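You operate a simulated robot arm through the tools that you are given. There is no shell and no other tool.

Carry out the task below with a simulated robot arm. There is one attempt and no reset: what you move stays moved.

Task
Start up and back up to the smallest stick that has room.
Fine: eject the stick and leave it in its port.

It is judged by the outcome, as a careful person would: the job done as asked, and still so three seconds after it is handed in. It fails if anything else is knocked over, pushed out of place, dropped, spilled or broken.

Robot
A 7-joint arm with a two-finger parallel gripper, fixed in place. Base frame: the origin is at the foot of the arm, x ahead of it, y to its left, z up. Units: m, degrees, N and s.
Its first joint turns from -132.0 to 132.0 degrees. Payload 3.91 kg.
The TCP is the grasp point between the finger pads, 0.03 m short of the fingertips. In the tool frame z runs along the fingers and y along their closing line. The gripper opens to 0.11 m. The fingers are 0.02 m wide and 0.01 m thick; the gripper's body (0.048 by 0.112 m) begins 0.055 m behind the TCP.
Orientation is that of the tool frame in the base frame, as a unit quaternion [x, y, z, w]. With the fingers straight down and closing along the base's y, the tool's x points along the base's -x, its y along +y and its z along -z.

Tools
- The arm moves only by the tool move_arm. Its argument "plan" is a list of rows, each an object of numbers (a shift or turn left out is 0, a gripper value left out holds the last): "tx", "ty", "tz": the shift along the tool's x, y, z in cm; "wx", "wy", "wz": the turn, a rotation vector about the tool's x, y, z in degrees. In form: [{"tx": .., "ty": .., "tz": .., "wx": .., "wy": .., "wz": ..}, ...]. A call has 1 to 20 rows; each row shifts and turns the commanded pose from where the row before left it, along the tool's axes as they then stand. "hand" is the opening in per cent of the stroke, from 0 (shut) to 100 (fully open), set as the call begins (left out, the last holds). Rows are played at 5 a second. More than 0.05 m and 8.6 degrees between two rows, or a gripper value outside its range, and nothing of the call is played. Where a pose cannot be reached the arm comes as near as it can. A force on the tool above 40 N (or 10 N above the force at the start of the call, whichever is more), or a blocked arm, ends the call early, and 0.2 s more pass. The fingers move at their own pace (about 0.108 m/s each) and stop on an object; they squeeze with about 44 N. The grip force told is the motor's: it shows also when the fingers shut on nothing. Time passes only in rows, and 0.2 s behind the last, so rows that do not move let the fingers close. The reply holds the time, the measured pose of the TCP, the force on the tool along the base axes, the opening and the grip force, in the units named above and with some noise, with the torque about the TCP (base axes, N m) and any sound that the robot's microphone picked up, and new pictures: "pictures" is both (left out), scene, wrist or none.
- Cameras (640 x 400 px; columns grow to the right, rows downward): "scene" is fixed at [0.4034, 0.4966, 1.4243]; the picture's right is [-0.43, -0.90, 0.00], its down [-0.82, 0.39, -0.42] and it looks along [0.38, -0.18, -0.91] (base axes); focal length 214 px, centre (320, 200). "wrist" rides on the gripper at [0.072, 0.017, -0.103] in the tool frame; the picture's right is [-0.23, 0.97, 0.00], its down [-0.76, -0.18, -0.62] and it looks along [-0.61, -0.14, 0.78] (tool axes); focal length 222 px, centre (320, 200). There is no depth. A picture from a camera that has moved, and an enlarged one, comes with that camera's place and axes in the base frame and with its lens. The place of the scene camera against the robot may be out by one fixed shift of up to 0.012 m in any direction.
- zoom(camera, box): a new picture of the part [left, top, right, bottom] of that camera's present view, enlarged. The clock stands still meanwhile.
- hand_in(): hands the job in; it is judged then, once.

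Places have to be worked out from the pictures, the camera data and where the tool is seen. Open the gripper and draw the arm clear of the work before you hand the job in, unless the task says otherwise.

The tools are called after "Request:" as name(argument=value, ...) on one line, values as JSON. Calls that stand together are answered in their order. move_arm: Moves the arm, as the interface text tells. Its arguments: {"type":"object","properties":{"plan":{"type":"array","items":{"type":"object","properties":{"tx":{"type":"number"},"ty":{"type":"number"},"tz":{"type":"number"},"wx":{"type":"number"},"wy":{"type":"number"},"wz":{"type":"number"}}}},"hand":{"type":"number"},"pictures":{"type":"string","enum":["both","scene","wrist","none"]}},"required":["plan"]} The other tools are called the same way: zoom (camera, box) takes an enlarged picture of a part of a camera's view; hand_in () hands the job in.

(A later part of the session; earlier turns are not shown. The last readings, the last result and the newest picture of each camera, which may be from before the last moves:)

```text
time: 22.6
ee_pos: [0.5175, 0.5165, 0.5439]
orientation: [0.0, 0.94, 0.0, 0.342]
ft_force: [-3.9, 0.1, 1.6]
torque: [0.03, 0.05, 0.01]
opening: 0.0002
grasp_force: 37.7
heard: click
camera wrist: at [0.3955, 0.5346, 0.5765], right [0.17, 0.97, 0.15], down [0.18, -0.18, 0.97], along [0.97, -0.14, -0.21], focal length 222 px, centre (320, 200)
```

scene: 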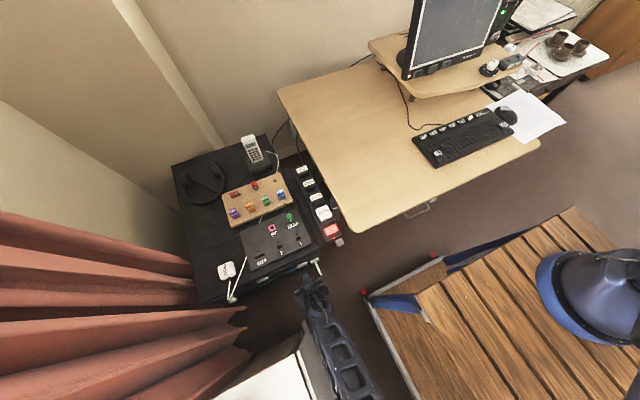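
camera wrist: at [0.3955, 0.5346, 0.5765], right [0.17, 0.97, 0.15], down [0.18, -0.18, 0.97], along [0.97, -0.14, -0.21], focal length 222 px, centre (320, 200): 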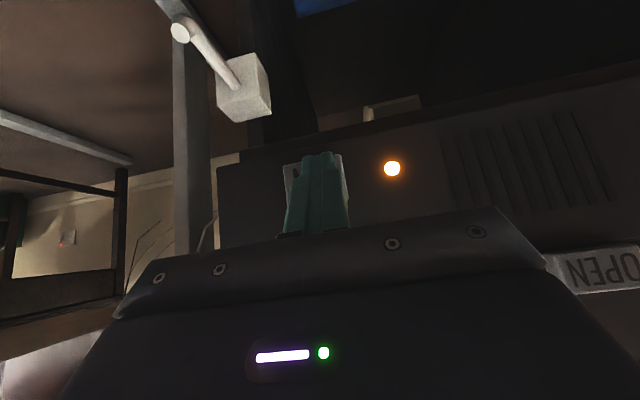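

Click heard and the PC's LED lit amber. I'll retract straight away and look at the screen.

Request:
move_arm(plan=[{"tx": 0.61, "tz": -0.515}, {"tx": 1.53, "tz": -1.29}, {"tx": 1.53, "tz": -1.29}, {}], pictures="both")

Request:
zoom(camera="scene", box=[390, 0, 530, 90])

Request:
zoom(camera="wrist", box=[200, 40, 520, 240])

```text
time: 23.6
ee_pos: [0.4685, 0.5186, 0.5455]
orientation: [-0.001, 0.94, 0.001, 0.342]
ft_force: [1.1, -0.1, 0.1]
torque: [-0.01, 0.0, 0.01]
opening: 0.0
grasp_force: 37.6
camera wrist: at [0.3464, 0.5358, 0.5775], right [0.17, 0.97, 0.15], down [0.18, -0.18, 0.97], along [0.97, -0.14, -0.21], focal length 222 px, centre (320, 200)
```

scene: 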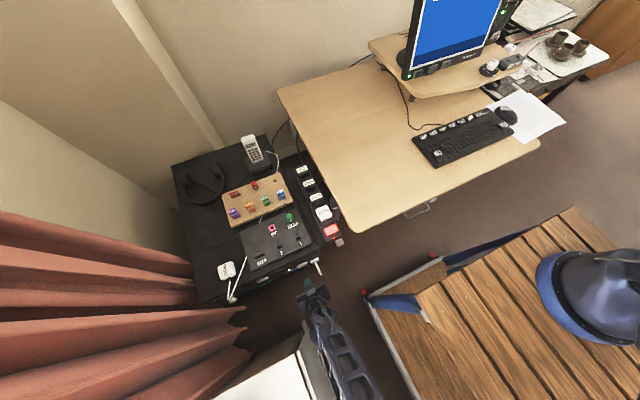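
wrist: 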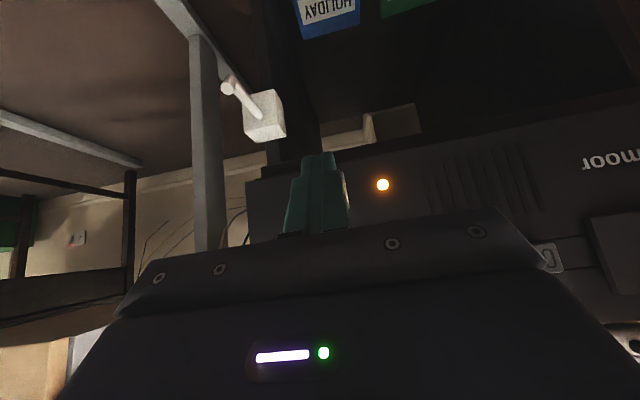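

```text
4.44 times, centred on (460, 45) of scene
camera zoom: at [0.4034, 0.4966, 1.4243], right [-0.43, -0.9, 0.0], down [-0.82, 0.39, -0.42], along [0.38, -0.18, -0.91], focal length 953 px, centre (-302, 889)
```

zoom: 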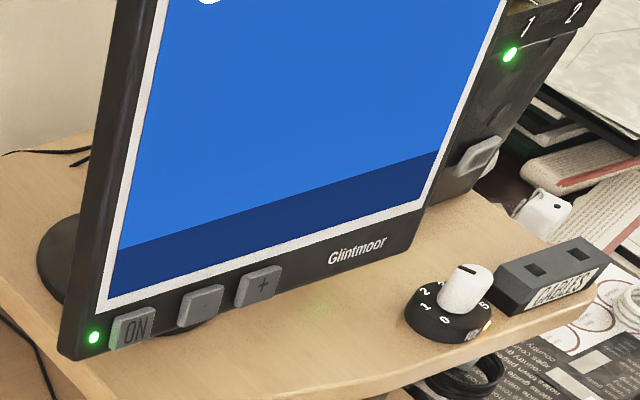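

```text
2.00 times, centred on (360, 140) of wrist
camera zoom: at [0.3464, 0.5358, 0.5775], right [0.17, 0.97, 0.15], down [0.18, -0.18, 0.97], along [0.97, -0.14, -0.21], focal length 444 px, centre (240, 320)
```

zoom: 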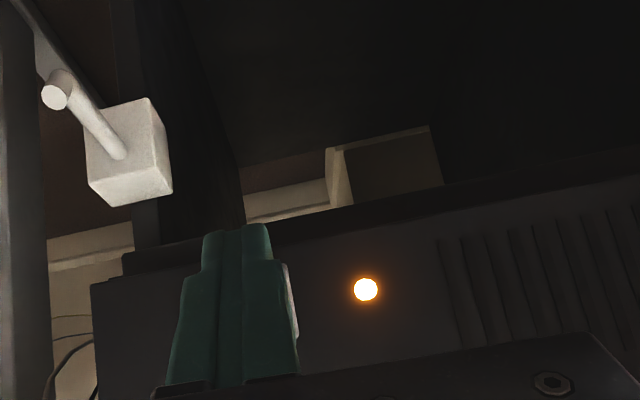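

The PC has booted (screen LED green, blue screen). I'll rise and go around to read the screen with the wrist camera.

Request:
move_arm(plan=[{"tx": -2.9, "tz": -3.44}, {"tx": -2.9, "tz": -3.44}, {"tx": -2.9, "tz": -3.44}, {"tx": -2.9, "tz": -3.44}, {"tx": -2.9, "tz": -3.44}, {"tx": -2.9, "tz": -3.44}, {"tx": -2.9, "tz": -3.44}, {"tx": -2.9, "tz": -3.44}], pictures="none")

Request:
move_arm(plan=[{"tx": -1.31, "ty": -4.45, "tz": -0.2}, {"tx": -1.31, "ty": -4.45, "tz": -0.2}, {"tx": -1.31, "ty": -4.45, "tz": -0.2}, {"tx": -1.31, "ty": -4.45, "tz": -0.2}, {"tx": -1.31, "ty": -4.45, "tz": -0.2}, {"tx": -1.31, "ty": -4.45, "tz": -0.2}, {"tx": -1.31, "ty": -4.45, "tz": -0.2}, {"tx": -1.31, "ty": -4.45, "tz": -0.2}, {"tx": -1.31, "ty": -4.45, "tz": -0.2}, {"tx": -1.31, "ty": -4.45, "tz": -0.2}, {"tx": -1.31, "ty": -4.45, "tz": -0.2}, {"tx": -1.31, "ty": -4.45, "tz": -0.2}, {"tx": -1.31, "ty": -4.45, "tz": -0.2}, {"tx": -1.31, "ty": -4.45, "tz": -0.2}, {"tx": -1.31, "ty": -4.45, "tz": -0.2}], pictures="both")

```text
time: 25.4
ee_pos: [0.4715, 0.5182, 0.9033]
orientation: [-0.001, 0.94, 0.001, 0.342]
ft_force: [1.1, 0.4, 0.0]
torque: [-0.05, 0.0, 0.02]
opening: 0.0001
grasp_force: 37.8
```

```text
time: 28.6
ee_pos: [0.6459, -0.1218, 1.0695]
orientation: [0.031, 0.938, 0.01, 0.345]
ft_force: [0.5, 1.0, -0.4]
torque: [-0.11, -0.06, 0.05]
opening: 0.0003
grasp_force: 37.5
out of reach, approached as far as the arm can: row 8, 9, 10, 11, 12
camera wrist: at [0.5254, -0.099, 1.1021], right [0.22, 0.96, 0.19], down [0.17, -0.22, 0.96], along [0.96, -0.18, -0.21], focal length 222 px, centre (320, 200)
```

scene: 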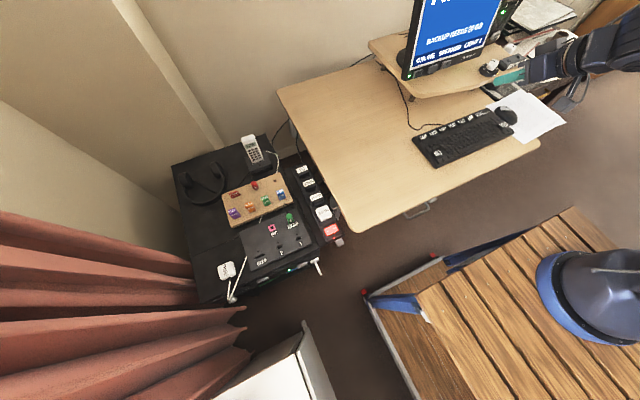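
wrist: 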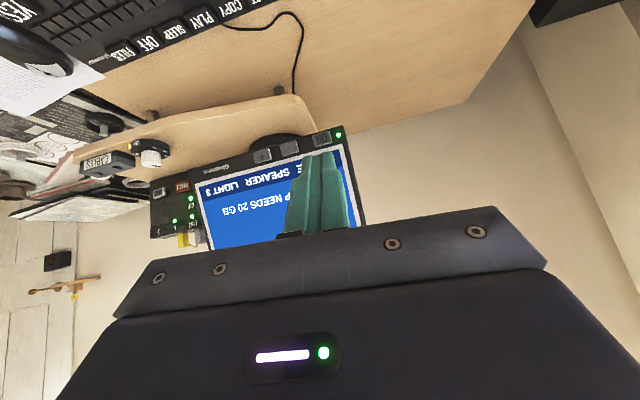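

The screen reads "BACKUP NEEDS 20 GB". Zooming to read all of it.

Request:
zoom(camera="scene", box=[400, 0, 520, 75])

Request:
zoom(camera="wrist", box=[140, 110, 380, 260])

Request:
move_arm(plan=[{}, {}], pictures="none")

```text
5.33 times, centred on (460, 38) of scene
camera zoom: at [0.4034, 0.4966, 1.4243], right [-0.43, -0.9, 0.0], down [-0.82, 0.39, -0.42], along [0.38, -0.18, -0.91], focal length 1144 px, centre (-427, 1067)
```

zoom: 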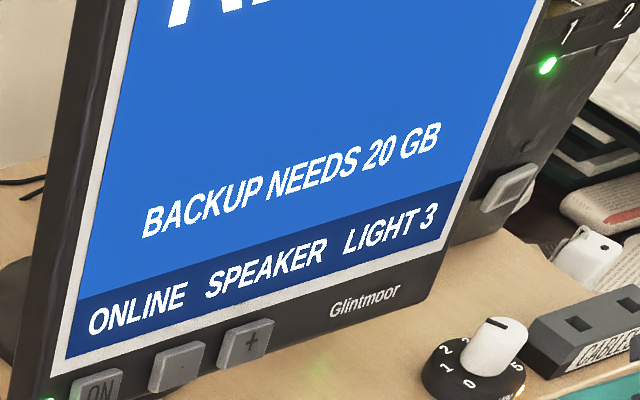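

```text
2.67 times, centred on (260, 185) of wrist
camera zoom: at [0.5254, -0.099, 1.1021], right [0.22, 0.96, 0.19], down [0.17, -0.22, 0.96], along [0.96, -0.18, -0.21], focal length 592 px, centre (480, 240)
```

zoom: 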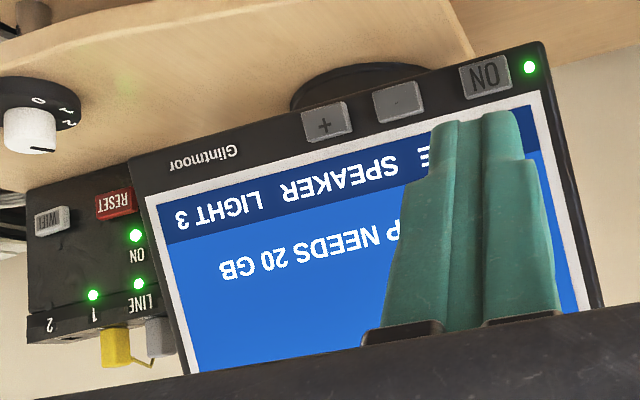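

```text
time: 29.2
ee_pos: [0.6448, -0.1215, 1.0683]
orientation: [0.0, 0.94, 0.0, 0.342]
ft_force: [0.2, -1.0, -0.2]
torque: [-0.01, 0.01, 0.0]
opening: 0.0
grasp_force: 37.8
```

I want to see the top of the screen too, so I'll tilt a bit more and shift sideways.

Request:
move_arm(plan=[{"wy": -8, "ty": -3}, {"wy": -8, "ty": -3}, {"wy": -8, "ty": -2}, {}], pictures="wrist")

Request:
zoom(camera="wrist", box=[140, 60, 460, 260])

```text
time: 30.2
ee_pos: [0.6691, -0.21, 1.079]
orientation: [0.001, 0.848, -0.001, 0.531]
ft_force: [-0.2, 1.1, 0.0]
torque: [-0.06, 0.02, 0.0]
opening: 0.0
grasp_force: 37.3
out of reach, approached as far as the arm can: row 2, 3
camera wrist: at [0.5439, -0.1922, 1.0583], right [0.1, 0.97, 0.2], down [-0.23, -0.18, 0.96], along [0.97, -0.14, 0.2], focal length 222 px, centre (320, 200)
```

wrist: 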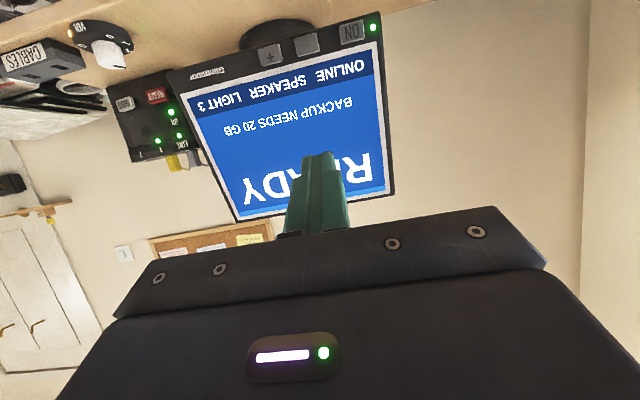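

```text
2.00 times, centred on (300, 160) of wrist
camera zoom: at [0.5439, -0.1922, 1.0583], right [0.1, 0.97, 0.2], down [-0.23, -0.18, 0.96], along [0.97, -0.14, 0.2], focal length 444 px, centre (360, 280)
```

zoom: 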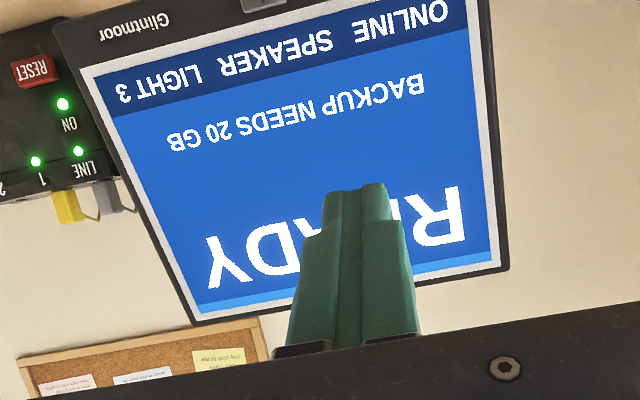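

Screen: "READY – BACKUP NEEDS 20 GB", so the green 32 GB stick is the smallest with room. I'll straighten the tool and move over the stick holder for a close view.

Request:
move_arm(plan=[{"wy": 8}, {"wy": 8}, {"wy": 8}, {"wy": 8}, {"wy": 8}, {"wy": 8}, {"wy": 8}, {"wy": 8}], pictures="none")

Request:
move_arm(plan=[{"tx": -0.53, "ty": 4.35, "tz": 0.85}, {"tx": -0.53, "ty": 4.35, "tz": 0.85}, {"tx": -0.53, "ty": 4.35, "tz": 0.85}, {"tx": -0.53, "ty": 4.35, "tz": 0.85}, {"tx": -0.53, "ty": 4.35, "tz": 0.85}, {"tx": -0.53, "ty": 4.35, "tz": 0.85}, {"tx": -0.53, "ty": 4.35, "tz": 0.85}, {"tx": -0.53, "ty": 4.35, "tz": 0.85}, {"tx": -0.53, "ty": 4.35, "tz": 0.85}, {"tx": -0.53, "ty": 4.35, "tz": 0.85}, {"tx": -0.53, "ty": 4.35, "tz": 0.85}, {"tx": -0.53, "ty": 4.35, "tz": 0.85}, {"tx": -0.53, "ty": 4.35, "tz": 0.85}, {"tx": -0.53, "ty": 4.35, "tz": 0.85}, {"tx": -0.53, "ty": 4.35, "tz": 0.85}, {"tx": -0.53, "ty": 4.35, "tz": 0.85}, {"tx": -0.53, "ty": 4.35, "tz": 0.85}, {}], pictures="both")

Request:
zoom(camera="wrist", box=[220, 0, 500, 175])

```text
time: 32.0
ee_pos: [0.6675, -0.2099, 1.0782]
orientation: [0.0, 1.0, 0.0, -0.001]
ft_force: [-0.8, -0.1, 0.5]
torque: [-0.02, -0.01, 0.05]
opening: 0.0001
grasp_force: 38.2
```

```text
time: 35.8
ee_pos: [0.697, 0.0287, 1.0317]
orientation: [0.0, 1.0, 0.001, 0.0]
ft_force: [0.4, 0.5, 0.3]
torque: [-0.01, -0.01, -0.03]
opening: 0.0
grasp_force: 37.7
out of reach, approached as far as the arm can: row 6, 7, 8, 9, 10, 11, 12, 13, 14, 15, 16, 17
camera wrist: at [0.626, 0.0457, 1.1362], right [0.23, 0.97, 0.0], down [0.76, -0.18, 0.62], along [0.61, -0.14, -0.78], focal length 222 px, centre (320, 200)
```

scene: 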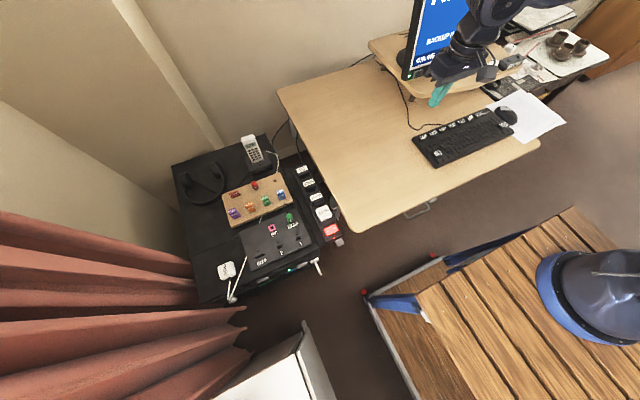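
wrist: 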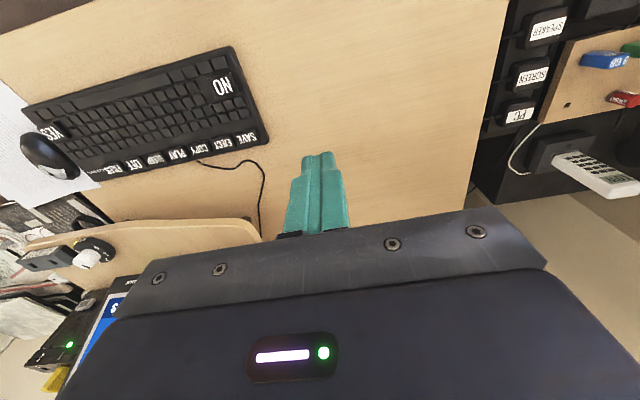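

```text
2.29 times, centred on (360, 88) of wrist
camera zoom: at [0.626, 0.0457, 1.1362], right [0.23, 0.97, 0.0], down [0.76, -0.18, 0.62], along [0.61, -0.14, -0.78], focal length 508 px, centre (229, 457)
```

zoom: 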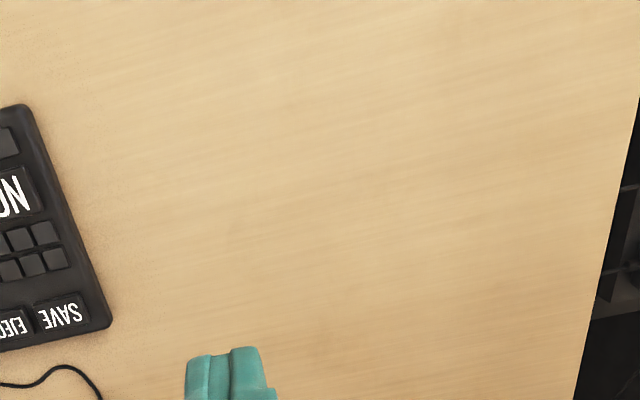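

The arm stalled mid-route at (0.697, 0.029). I'll try a path that pulls in closer to the base first, like the route that worked before.

Request:
move_arm(plan=[{"tx": 3, "tz": 1}, {"tx": 3, "tz": 1}, {"tx": 3, "tz": 0}, {"tx": 1, "ty": 4}, {"tx": 1, "ty": 4}, {"tx": 1, "ty": 4}], pictures="scene")

```text
time: 37.2
ee_pos: [0.5987, 0.0686, 1.0111]
orientation: [0.001, 1.0, 0.001, 0.001]
ft_force: [0.3, 0.4, 0.6]
torque: [0.05, 0.01, -0.01]
opening: 0.0001
grasp_force: 37.2
out of reach, approached as far as the arm can: row 5, 6
```

scene: 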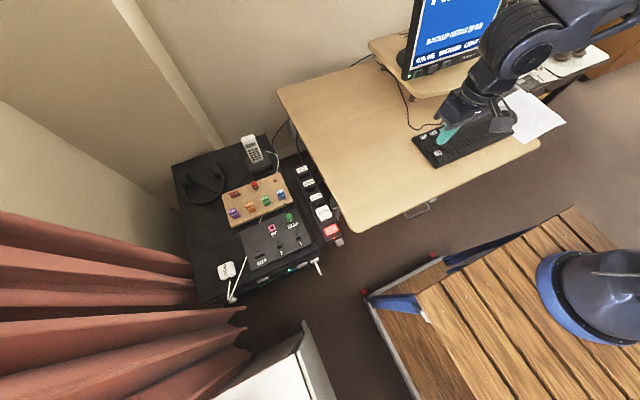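

Likely a wrist-roll limit. I'll let the tool yaw with the arm's sweep (counter-clockwise seen from above) while moving left.

Request:
move_arm(plan=[{"wz": -8}, {"wz": -8}, {"wz": -8}, {"wz": -8}, {}], pictures="none")

```text
time: 38.4
ee_pos: [0.5979, 0.069, 1.0105]
orientation: [-0.276, 0.961, 0.001, 0.0]
ft_force: [-0.2, 0.3, -0.3]
torque: [-0.02, -0.02, -0.01]
opening: 0.0
grasp_force: 38.0
```

Request:
move_arm(plan=[{"tx": -2.23, "ty": 3.56}, {"tx": -2.23, "ty": 3.56}, {"tx": -2.23, "ty": 3.56}, {"tx": -2.23, "ty": 3.56}], pictures="scene")

```text
time: 39.4
ee_pos: [0.5975, 0.0674, 1.0107]
orientation: [-0.275, 0.961, 0.0, 0.001]
ft_force: [0.1, 0.1, 0.0]
torque: [0.02, -0.03, 0.02]
opening: 0.0
grasp_force: 37.9
out of reach, approached as far as the arm can: row 1, 2, 3, 4
```

scene: 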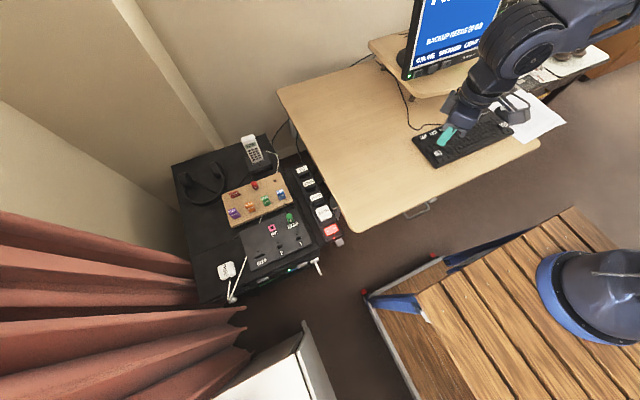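

Still blocked. I'll undo the yaw, return to the earlier waypoint (0.73, -0.15, 1.0) and retry the route that worked before.

Request:
move_arm(plan=[{"wz": 8}, {"wz": 8}, {"wz": 8}, {"wz": 8}, {"tx": -2.65, "ty": -4.0}, {"tx": -2.65, "ty": -4.0}, {"tx": -2.65, "ty": -4.0}, {"tx": -2.65, "ty": -4.0}, {"tx": -2.65, "ty": -4.0}, {"ty": -2}, {}], pictures="none")

Request:
move_arm(plan=[{"tx": 1.5, "ty": 4.3}, {"tx": 1.5, "ty": 4.3}, {"tx": 1.5, "ty": 4.3}, {"tx": 1.5, "ty": 4.3}, {"tx": 1.5, "ty": 4.3}, {"tx": 1.5, "ty": 4.3}, {"tx": 1.5, "ty": 4.3}], pictures="scene")

```text
time: 41.8
ee_pos: [0.7256, -0.1521, 1.012]
orientation: [-0.001, 1.0, 0.0, 0.001]
ft_force: [-0.6, 0.6, 0.4]
torque: [0.02, 0.02, 0.0]
opening: 0.0002
grasp_force: 38.3
```

```text
time: 43.4
ee_pos: [0.6577, 0.0429, 1.0124]
orientation: [0.0, 1.0, 0.0, 0.001]
ft_force: [0.6, -0.9, -0.1]
torque: [0.06, 0.02, -0.02]
opening: 0.0
grasp_force: 37.7
out of reach, approached as far as the arm can: row 5, 6, 7
```

scene: 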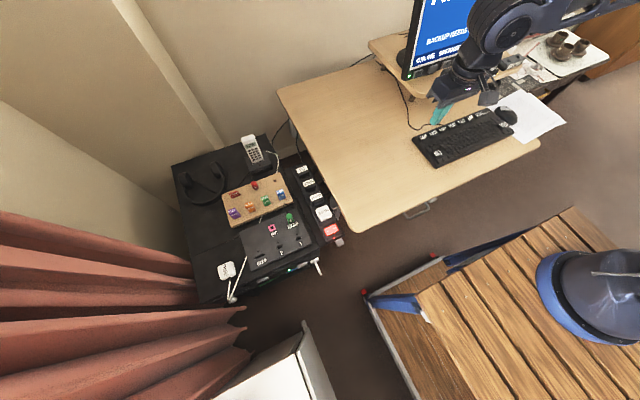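

Blocked again at y≈0.04. I'll test whether a different height or reach frees it: go lower and further out, then left.

Request:
move_arm(plan=[{"tz": 4}, {"tz": 4}, {"tz": 4}, {"tz": 3}, {"ty": 4}, {"ty": 4}, {"ty": 4}, {"tx": -4}, {"tx": -4}, {"ty": 4}, {"ty": 4}], pictures="scene")

```text
time: 45.8
ee_pos: [0.7231, -0.0076, 0.9088]
orientation: [0.0, 1.0, 0.0, 0.0]
ft_force: [-0.2, -0.2, -0.5]
torque: [-0.04, 0.0, 0.03]
opening: 0.0003
grasp_force: 37.6
out of reach, approached as far as the arm can: row 1, 2, 3, 4, 5, 6, 7, 8, 9, 10, 11
```

scene: 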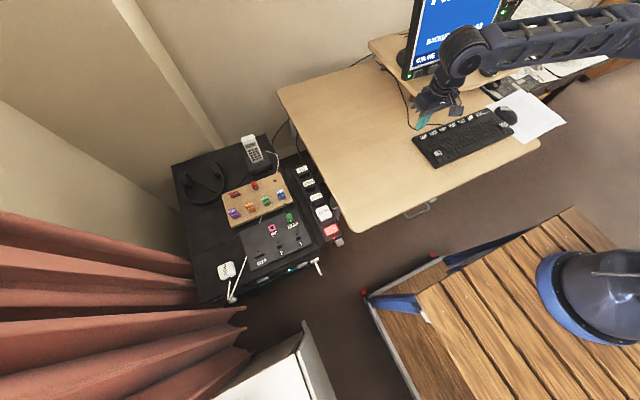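

The arm slides along some joint limit. Let me look at how the arm is configured now.

Request:
zoom(camera="scene", box=[390, 0, 640, 150])

Request:
move_arm(plan=[{"tz": -4}, {"tz": -4}, {"tz": -4}, {"tz": -4}, {"tz": -4}], pictures="scene")

```text
2.56 times, centred on (515, 75) of scene
camera zoom: at [0.4034, 0.4966, 1.4243], right [-0.43, -0.9, 0.0], down [-0.82, 0.39, -0.42], along [0.38, -0.18, -0.91], focal length 549 px, centre (-179, 520)
```

zoom: 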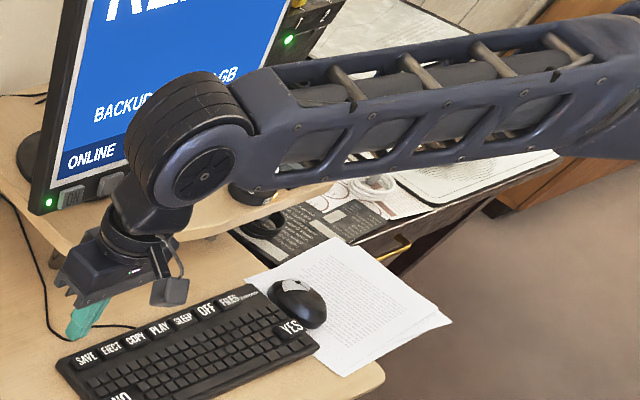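

```text
time: 47.0
ee_pos: [0.7231, -0.01, 1.1091]
orientation: [0.0, 1.0, 0.0, 0.0]
ft_force: [0.1, -1.3, -0.2]
torque: [0.01, 0.02, -0.04]
opening: 0.0
grasp_force: 37.9
```

scene: 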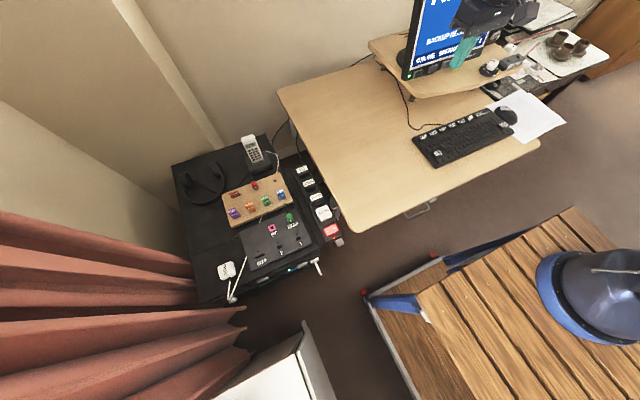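

Request:
move_arm(plan=[{"ty": 4}, {"ty": 4}, {"ty": 4}, {"ty": 4}, {"ty": 4}, {"ty": 4}], pictures="scene")

```text
time: 48.4
ee_pos: [0.7227, 0.0311, 1.1086]
orientation: [0.0, 1.0, -0.001, 0.0]
ft_force: [0.3, -0.6, -0.4]
torque: [0.01, 0.02, -0.01]
opening: 0.0004
grasp_force: 37.7
out of reach, approached as far as the arm can: row 2, 3, 4, 5, 6
```

scene: 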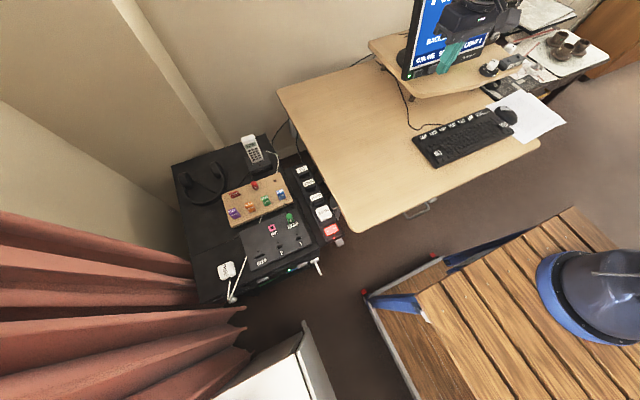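

Something in the arm's posture changed during the earlier tilted traverse. I'll retrace that traverse backwards: same tilt (40°) and path in reverse.

Request:
move_arm(plan=[{"tx": 1.95, "ty": -3.82, "tz": 1}, {"tx": 1.95, "ty": -3.82, "tz": 1}, {"tx": 1.95, "ty": -3.82, "tz": 1}, {"tx": 1.95, "ty": -3.82, "tz": 1}, {"wy": -8}, {"wy": -8}, {"wy": -8}, {"wy": -8}, {"wy": -8}, {}], pictures="none")

Request:
move_arm(plan=[{"tx": 1.31, "ty": 4.45, "tz": 0.2}, {"tx": 1.31, "ty": 4.45, "tz": 0.2}, {"tx": 1.31, "ty": 4.45, "tz": 0.2}, {"tx": 1.31, "ty": 4.45, "tz": 0.2}, {"tx": 1.31, "ty": 4.45, "tz": 0.2}, {"tx": 1.31, "ty": 4.45, "tz": 0.2}], pictures="scene")

```text
time: 50.6
ee_pos: [0.6433, -0.1236, 1.0672]
orientation: [0.0, 0.94, 0.0, 0.342]
ft_force: [-0.3, -0.1, 0.1]
torque: [0.01, 0.01, 0.01]
opening: 0.0
grasp_force: 38.3
```

```text
time: 52.0
ee_pos: [0.5906, 0.1423, 1.0091]
orientation: [0.0, 0.939, 0.0, 0.343]
ft_force: [0.4, -0.2, 0.8]
torque: [0.01, -0.02, -0.01]
opening: 0.0
grasp_force: 37.8
```

scene: 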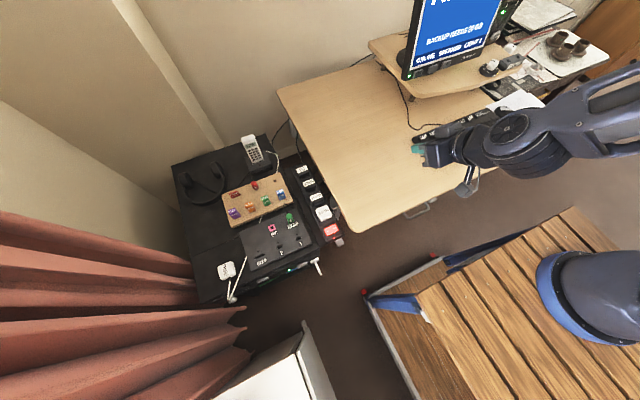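

That works: the tilted posture passes freely. Continuing left along the reversed path.

Request:
move_arm(plan=[{"tx": 0.8, "ty": 4.4, "tz": 0.2}, {"tx": 0.8, "ty": 4.4, "tz": 0.2}, {"tx": 0.8, "ty": 4.4, "tz": 0.2}, {"tx": 0.8, "ty": 4.4, "tz": 0.2}, {"tx": 0.8, "ty": 4.4, "tz": 0.2}, {"tx": 0.8, "ty": 4.4, "tz": 0.2}, {"tx": 0.8, "ty": 4.4, "tz": 0.2}, {"tx": 0.8, "ty": 4.4, "tz": 0.2}], pictures="scene")

```text
time: 53.8
ee_pos: [0.552, 0.4948, 0.9548]
orientation: [0.001, 0.939, 0.001, 0.343]
ft_force: [0.2, -0.2, 0.3]
torque: [-0.01, -0.01, 0.02]
opening: 0.0001
grasp_force: 37.8
```

scene: 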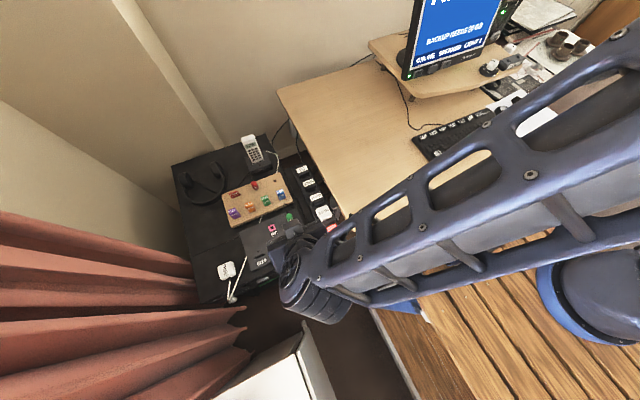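

Now at (0.552, 0.495, 0.955). I'll un-tilt here and check it can stand vertical on this side.

Request:
move_arm(plan=[{"wy": 8}, {"wy": 8}, {"wy": 8}, {"wy": 8}, {"wy": 8}, {}], pictures="both")

```text
time: 55.2
ee_pos: [0.5531, 0.4945, 0.9554]
orientation: [0.0, 1.0, 0.001, 0.0]
ft_force: [-1.2, 0.6, 0.4]
torque: [-0.01, 0.01, -0.01]
opening: 0.0
grasp_force: 37.8
camera wrist: at [0.4817, 0.5125, 1.0593], right [0.23, 0.97, 0.0], down [0.76, -0.18, 0.62], along [0.61, -0.14, -0.78], focal length 222 px, centre (320, 200)
```

scene: 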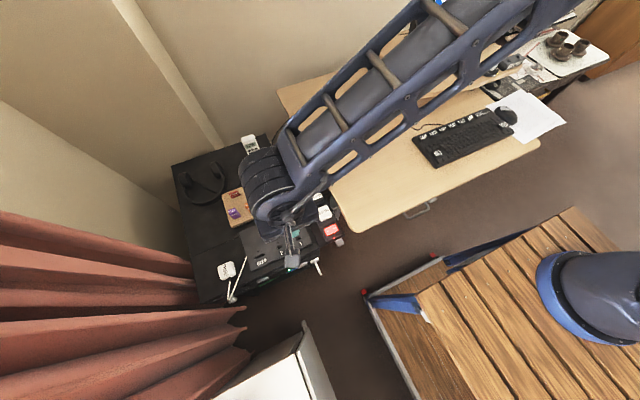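
wrist: 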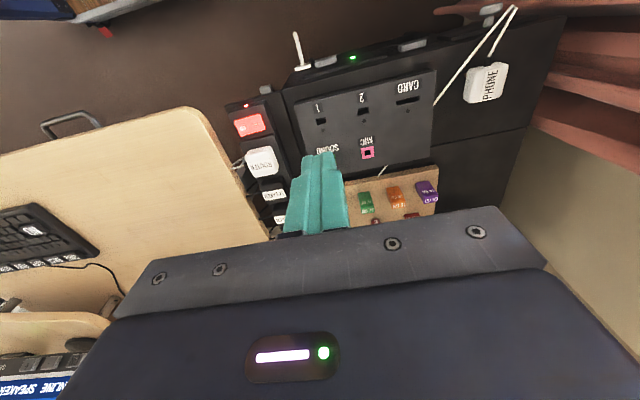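

Vertical works here. Now I'll move over the stick holder for a close view.

Request:
move_arm(plan=[{"tx": -4.1, "ty": 0.6, "tz": 0.4}, {"tx": -4.1, "ty": 0.6, "tz": 0.4}, {"tx": -4.1, "ty": 0.6, "tz": 0.4}, {"tx": -4.1, "ty": 0.6, "tz": 0.4}, {"tx": -4.1, "ty": 0.6, "tz": 0.4}, {}], pictures="both")

Request:
zoom(camera="wrist", box=[240, 40, 480, 190])

```text
time: 56.6
ee_pos: [0.7599, 0.5265, 0.9348]
orientation: [-0.001, 1.0, 0.0, 0.001]
ft_force: [0.5, 0.3, 0.0]
torque: [0.01, 0.01, 0.01]
opening: 0.0
grasp_force: 37.6
camera wrist: at [0.6878, 0.5441, 1.0383], right [0.23, 0.97, 0.0], down [0.76, -0.18, 0.62], along [0.61, -0.14, -0.78], focal length 222 px, centre (320, 200)
```

scene: 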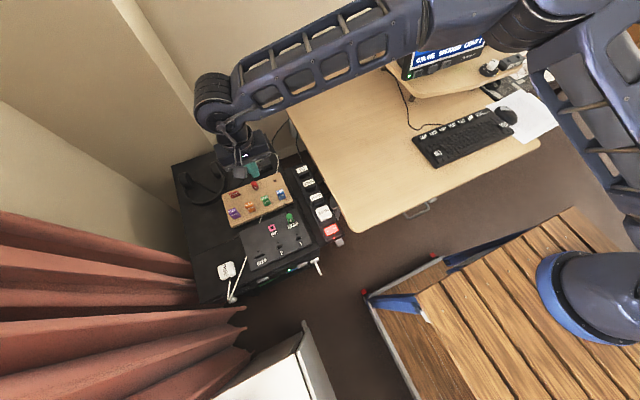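
wrist: 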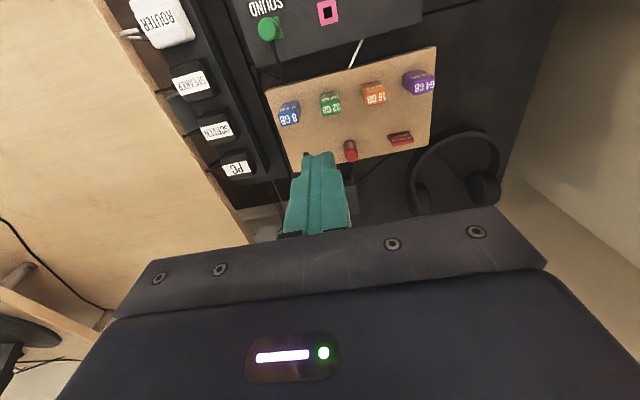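

```text
2.67 times, centred on (360, 115) of wrist
camera zoom: at [0.6878, 0.5441, 1.0383], right [0.23, 0.97, 0.0], down [0.76, -0.18, 0.62], along [0.61, -0.14, -0.78], focal length 592 px, centre (213, 427)
```

zoom: 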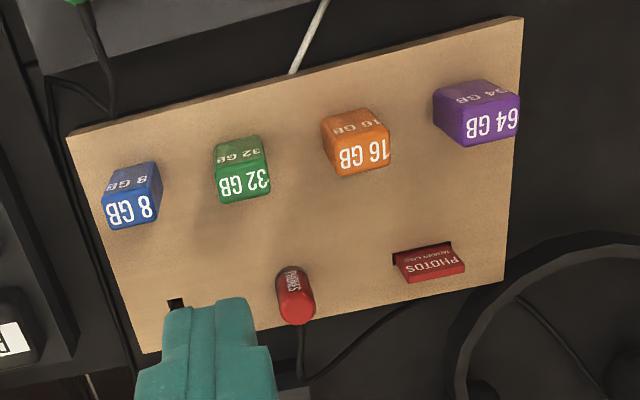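

Clear view: the 32 GB stick's top is at about (0.773, 0.538, 0.755), aligned with the base axes, about 2.3 cm wide. I'll zoom tighter to refine before the grasp.

Request:
zoom(camera="wrist", box=[300, 75, 380, 125])

Request:
zoom(camera="wrist", box=[240, 0, 440, 60])

Request:
zoom(camera="scene", box=[395, 30, 515, 105])

```text
8.00 times, centred on (340, 100) of wrist
camera zoom: at [0.6878, 0.5441, 1.0383], right [0.23, 0.97, 0.0], down [0.76, -0.18, 0.62], along [0.61, -0.14, -0.78], focal length 1777 px, centre (160, 1000)
```

zoom: 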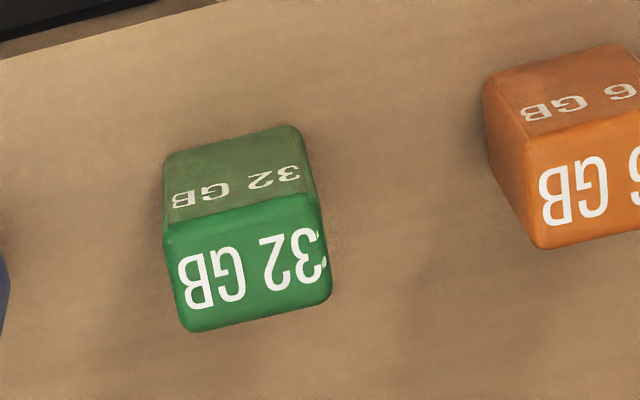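

```text
3.20 times, centred on (340, 30) of wrist
camera zoom: at [0.6878, 0.5441, 1.0383], right [0.23, 0.97, 0.0], down [0.76, -0.18, 0.62], along [0.61, -0.14, -0.78], focal length 711 px, centre (256, 744)
```

zoom: 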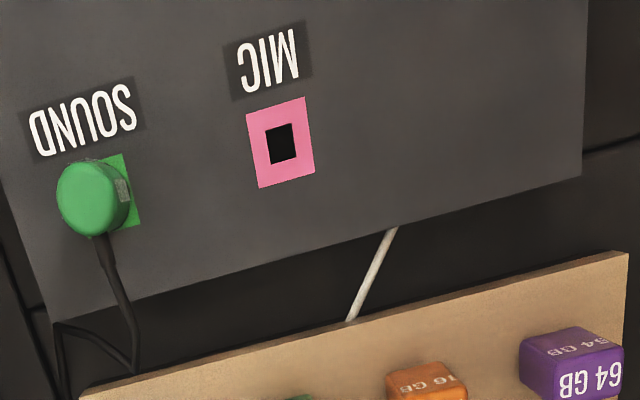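

```text
5.33 times, centred on (455, 68) of scene
camera zoom: at [0.4034, 0.4966, 1.4243], right [-0.43, -0.9, 0.0], down [-0.82, 0.39, -0.42], along [0.38, -0.18, -0.91], focal length 1144 px, centre (-400, 907)
```

zoom: 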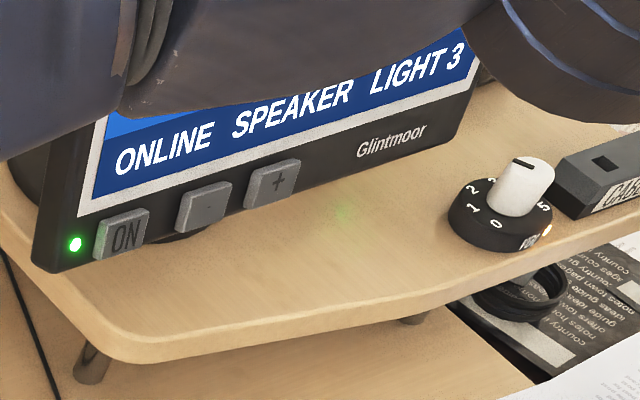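

Stick top centre refined to about (0.772, 0.5385), 2.4 cm wide × 1.55 cm thick. I'll open to about 3.5 cm and lower to a hover point above it.

Request:
move_arm(plan=[{"tx": -0.6, "ty": 0.6, "tz": 3}, {"tx": -0.6, "ty": 0.6, "tz": 3}, {"tz": 3.4}, {}], hand=32, pictures="both")

Request:
zoom(camera="wrist", box=[240, 60, 400, 200])

Request:
zoom(camera="scene", box=[205, 130, 325, 220])

```text
time: 57.6
ee_pos: [0.771, 0.5394, 0.8395]
orientation: [0.001, 1.0, 0.001, 0.001]
ft_force: [-0.2, 1.3, -0.3]
torque: [-0.01, -0.01, -0.03]
opening: 0.0353
grasp_force: 0.1
camera wrist: at [0.6992, 0.5562, 0.9433], right [0.23, 0.97, 0.0], down [0.76, -0.18, 0.62], along [0.61, -0.14, -0.78], focal length 222 px, centre (320, 200)
```

scene: 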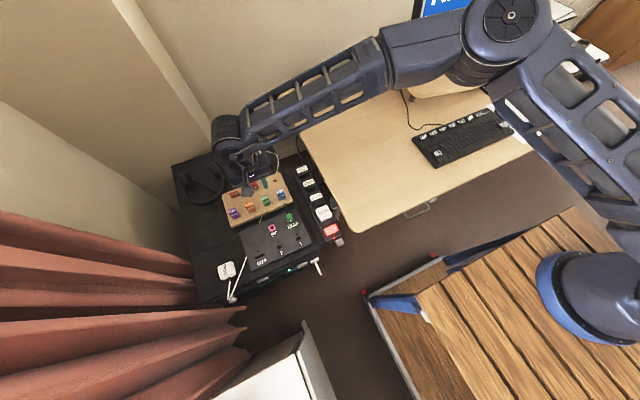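
wrist: 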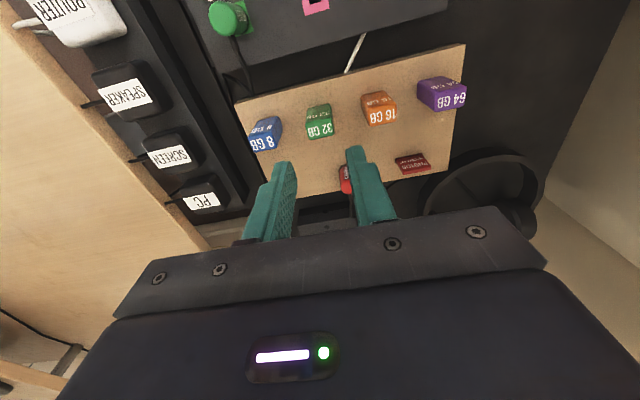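

```text
2.86 times, centred on (320, 130) of wrist
camera zoom: at [0.6992, 0.5562, 0.9433], right [0.23, 0.97, 0.0], down [0.76, -0.18, 0.62], along [0.61, -0.14, -0.78], focal length 635 px, centre (320, 400)
```

zoom: 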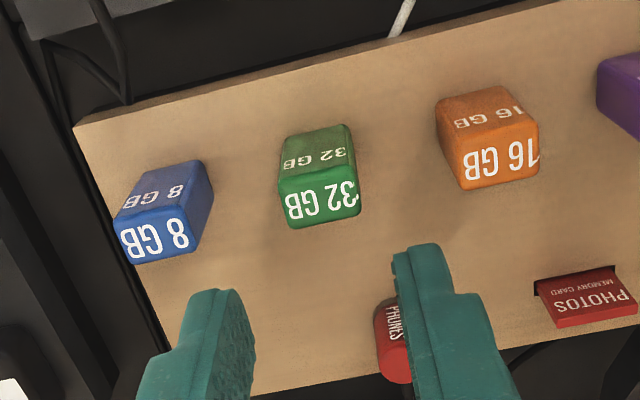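

```text
4.44 times, centred on (265, 175) of scene
camera zoom: at [0.4034, 0.4966, 1.4243], right [-0.43, -0.9, 0.0], down [-0.82, 0.39, -0.42], along [0.38, -0.18, -0.91], focal length 953 px, centre (564, 311)
```

zoom: 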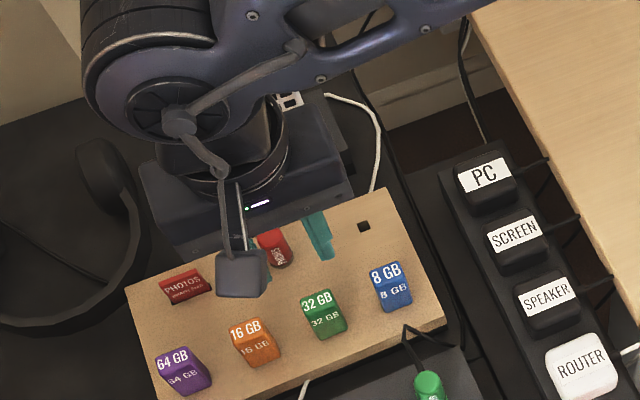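

The fingers straddle the stick's line. I'll descend to TCP z≈0.738 around it.

Request:
move_arm(plan=[{"tx": -0.3, "ty": -0.14, "tz": 3.4}, {"tz": 3.4}, {"tz": 3.3}, {}], pictures="both")

Request:
zoom(camera="wrist", box=[220, 100, 420, 240])

Request:
zoom(camera="scene", box=[205, 150, 325, 240])

```text
time: 58.6
ee_pos: [0.7742, 0.5351, 0.7385]
orientation: [0.0, 1.0, -0.001, 0.001]
ft_force: [-0.8, 0.7, 0.8]
torque: [0.02, 0.02, 0.02]
opening: 0.0354
grasp_force: 0.0
camera wrist: at [0.7024, 0.5527, 0.8431], right [0.23, 0.97, 0.0], down [0.76, -0.18, 0.62], along [0.61, -0.14, -0.78], focal length 222 px, centre (320, 200)
```

scene: 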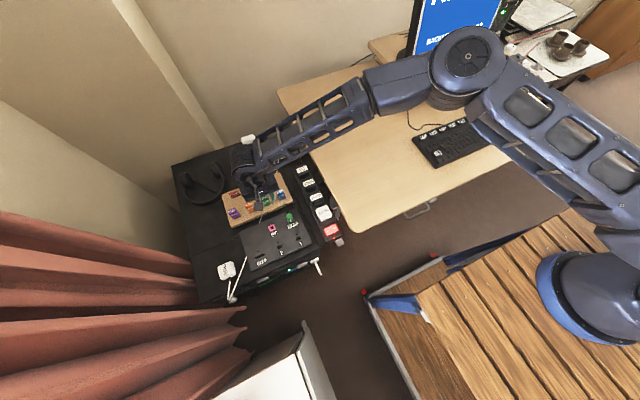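
wrist: 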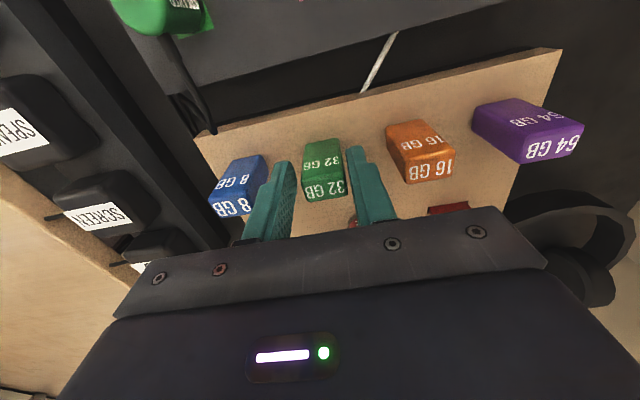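

```text
2.86 times, centred on (320, 170) of wrist
camera zoom: at [0.7024, 0.5527, 0.8431], right [0.23, 0.97, 0.0], down [0.76, -0.18, 0.62], along [0.61, -0.14, -0.78], focal length 635 px, centre (320, 286)
```

zoom: 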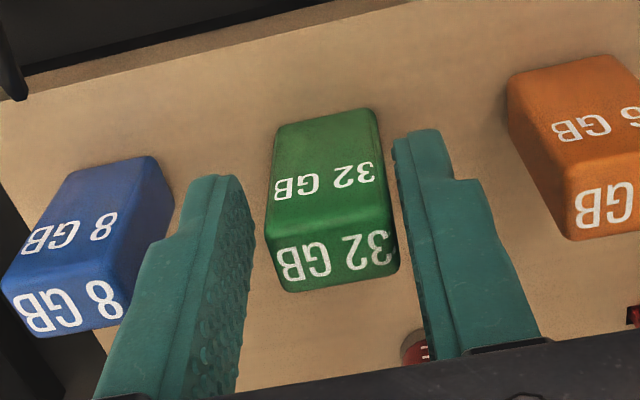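

```text
4.44 times, centred on (265, 195) of scene
camera zoom: at [0.4034, 0.4966, 1.4243], right [-0.43, -0.9, 0.0], down [-0.82, 0.39, -0.42], along [0.38, -0.18, -0.91], focal length 953 px, centre (564, 222)
```

zoom: 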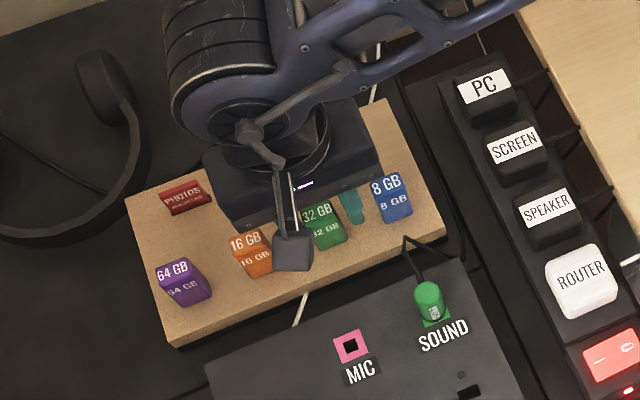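

The 32 GB stick is between the fingers, TCP about 3 mm off-centre in y. I'll centre, lower 4 mm more, then close.

Request:
move_arm(plan=[{"ty": 0.28, "tz": 0.4}, {}], pictures="none")

Request:
move_arm(plan=[{}, {}, {}], hand=0, pictures="wrist")

```text
time: 59.2
ee_pos: [0.7752, 0.5389, 0.7364]
orientation: [0.0, 1.0, 0.0, 0.0]
ft_force: [0.8, -1.0, -0.3]
torque: [0.0, -0.02, 0.02]
opening: 0.0352
grasp_force: 0.1
```

```text
time: 60.0
ee_pos: [0.7747, 0.5383, 0.7363]
orientation: [0.0, 1.0, 0.0, -0.001]
ft_force: [0.2, 0.2, -0.4]
torque: [-0.03, 0.01, -0.01]
opening: 0.0246
grasp_force: 44.3
camera wrist: at [0.7026, 0.5556, 0.8398], right [0.23, 0.97, 0.0], down [0.76, -0.18, 0.62], along [0.61, -0.14, -0.78], focal length 222 px, centre (320, 200)
```

wrist: 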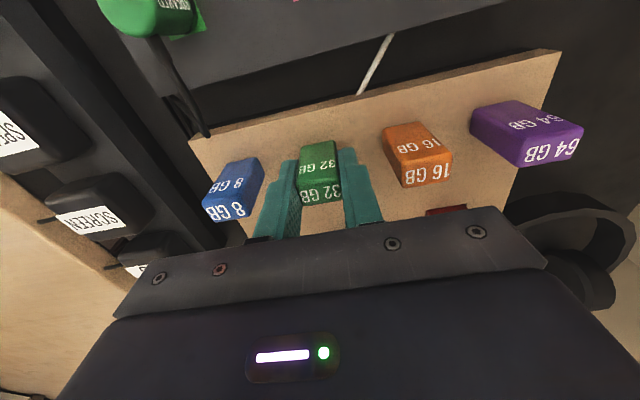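

Gripped (opening 2.46 cm, 44 N). Lifting straight up.

Request:
move_arm(plan=[{"tz": -1}, {"tz": -1}, {"tz": -1}, {"tz": -2}, {"tz": -3}, {"tz": -3}, {}], pictures="both")

Request:
zoom(camera="wrist", box=[220, 100, 420, 240])

Request:
zoom(camera="scene", box=[205, 130, 325, 220])

```text
time: 61.6
ee_pos: [0.7738, 0.5394, 0.8476]
orientation: [0.0, 1.0, -0.001, 0.0]
ft_force: [0.2, -0.7, 0.1]
torque: [0.0, 0.02, -0.02]
opening: 0.0247
grasp_force: 44.0
camera wrist: at [0.7023, 0.5557, 0.951], right [0.23, 0.97, 0.0], down [0.76, -0.18, 0.62], along [0.61, -0.14, -0.78], focal length 222 px, centre (320, 200)
```

scene: 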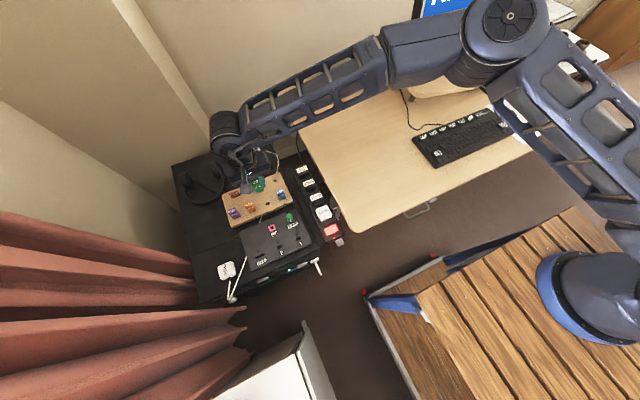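
wrist: 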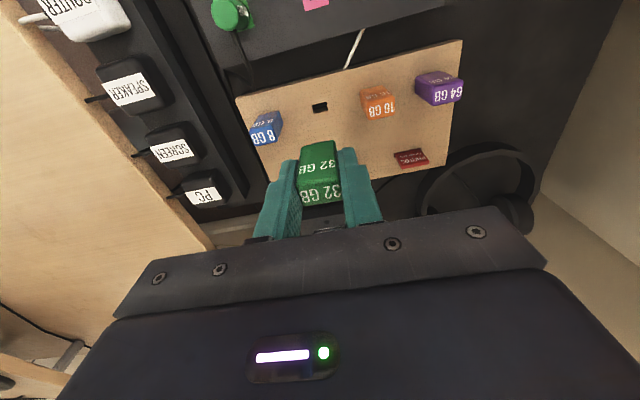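

```text
2.86 times, centred on (320, 170) of wrist
camera zoom: at [0.7023, 0.5557, 0.951], right [0.23, 0.97, 0.0], down [0.76, -0.18, 0.62], along [0.61, -0.14, -0.78], focal length 635 px, centre (320, 286)
```

zoom: 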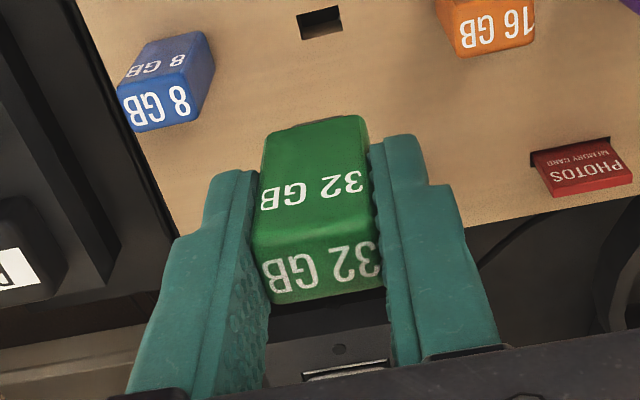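

```text
4.44 times, centred on (265, 175) of scene
camera zoom: at [0.4034, 0.4966, 1.4243], right [-0.43, -0.9, 0.0], down [-0.82, 0.39, -0.42], along [0.38, -0.18, -0.91], focal length 953 px, centre (564, 311)
```

zoom: 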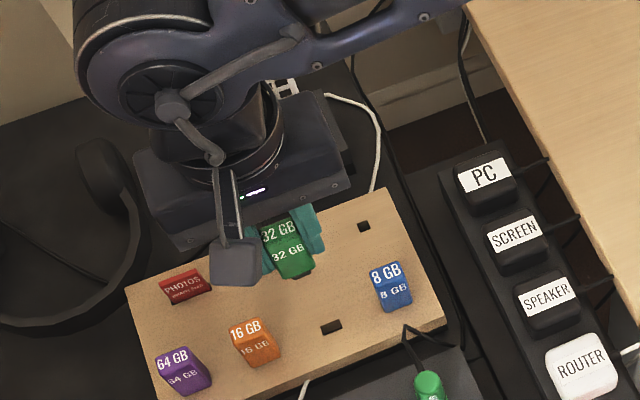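

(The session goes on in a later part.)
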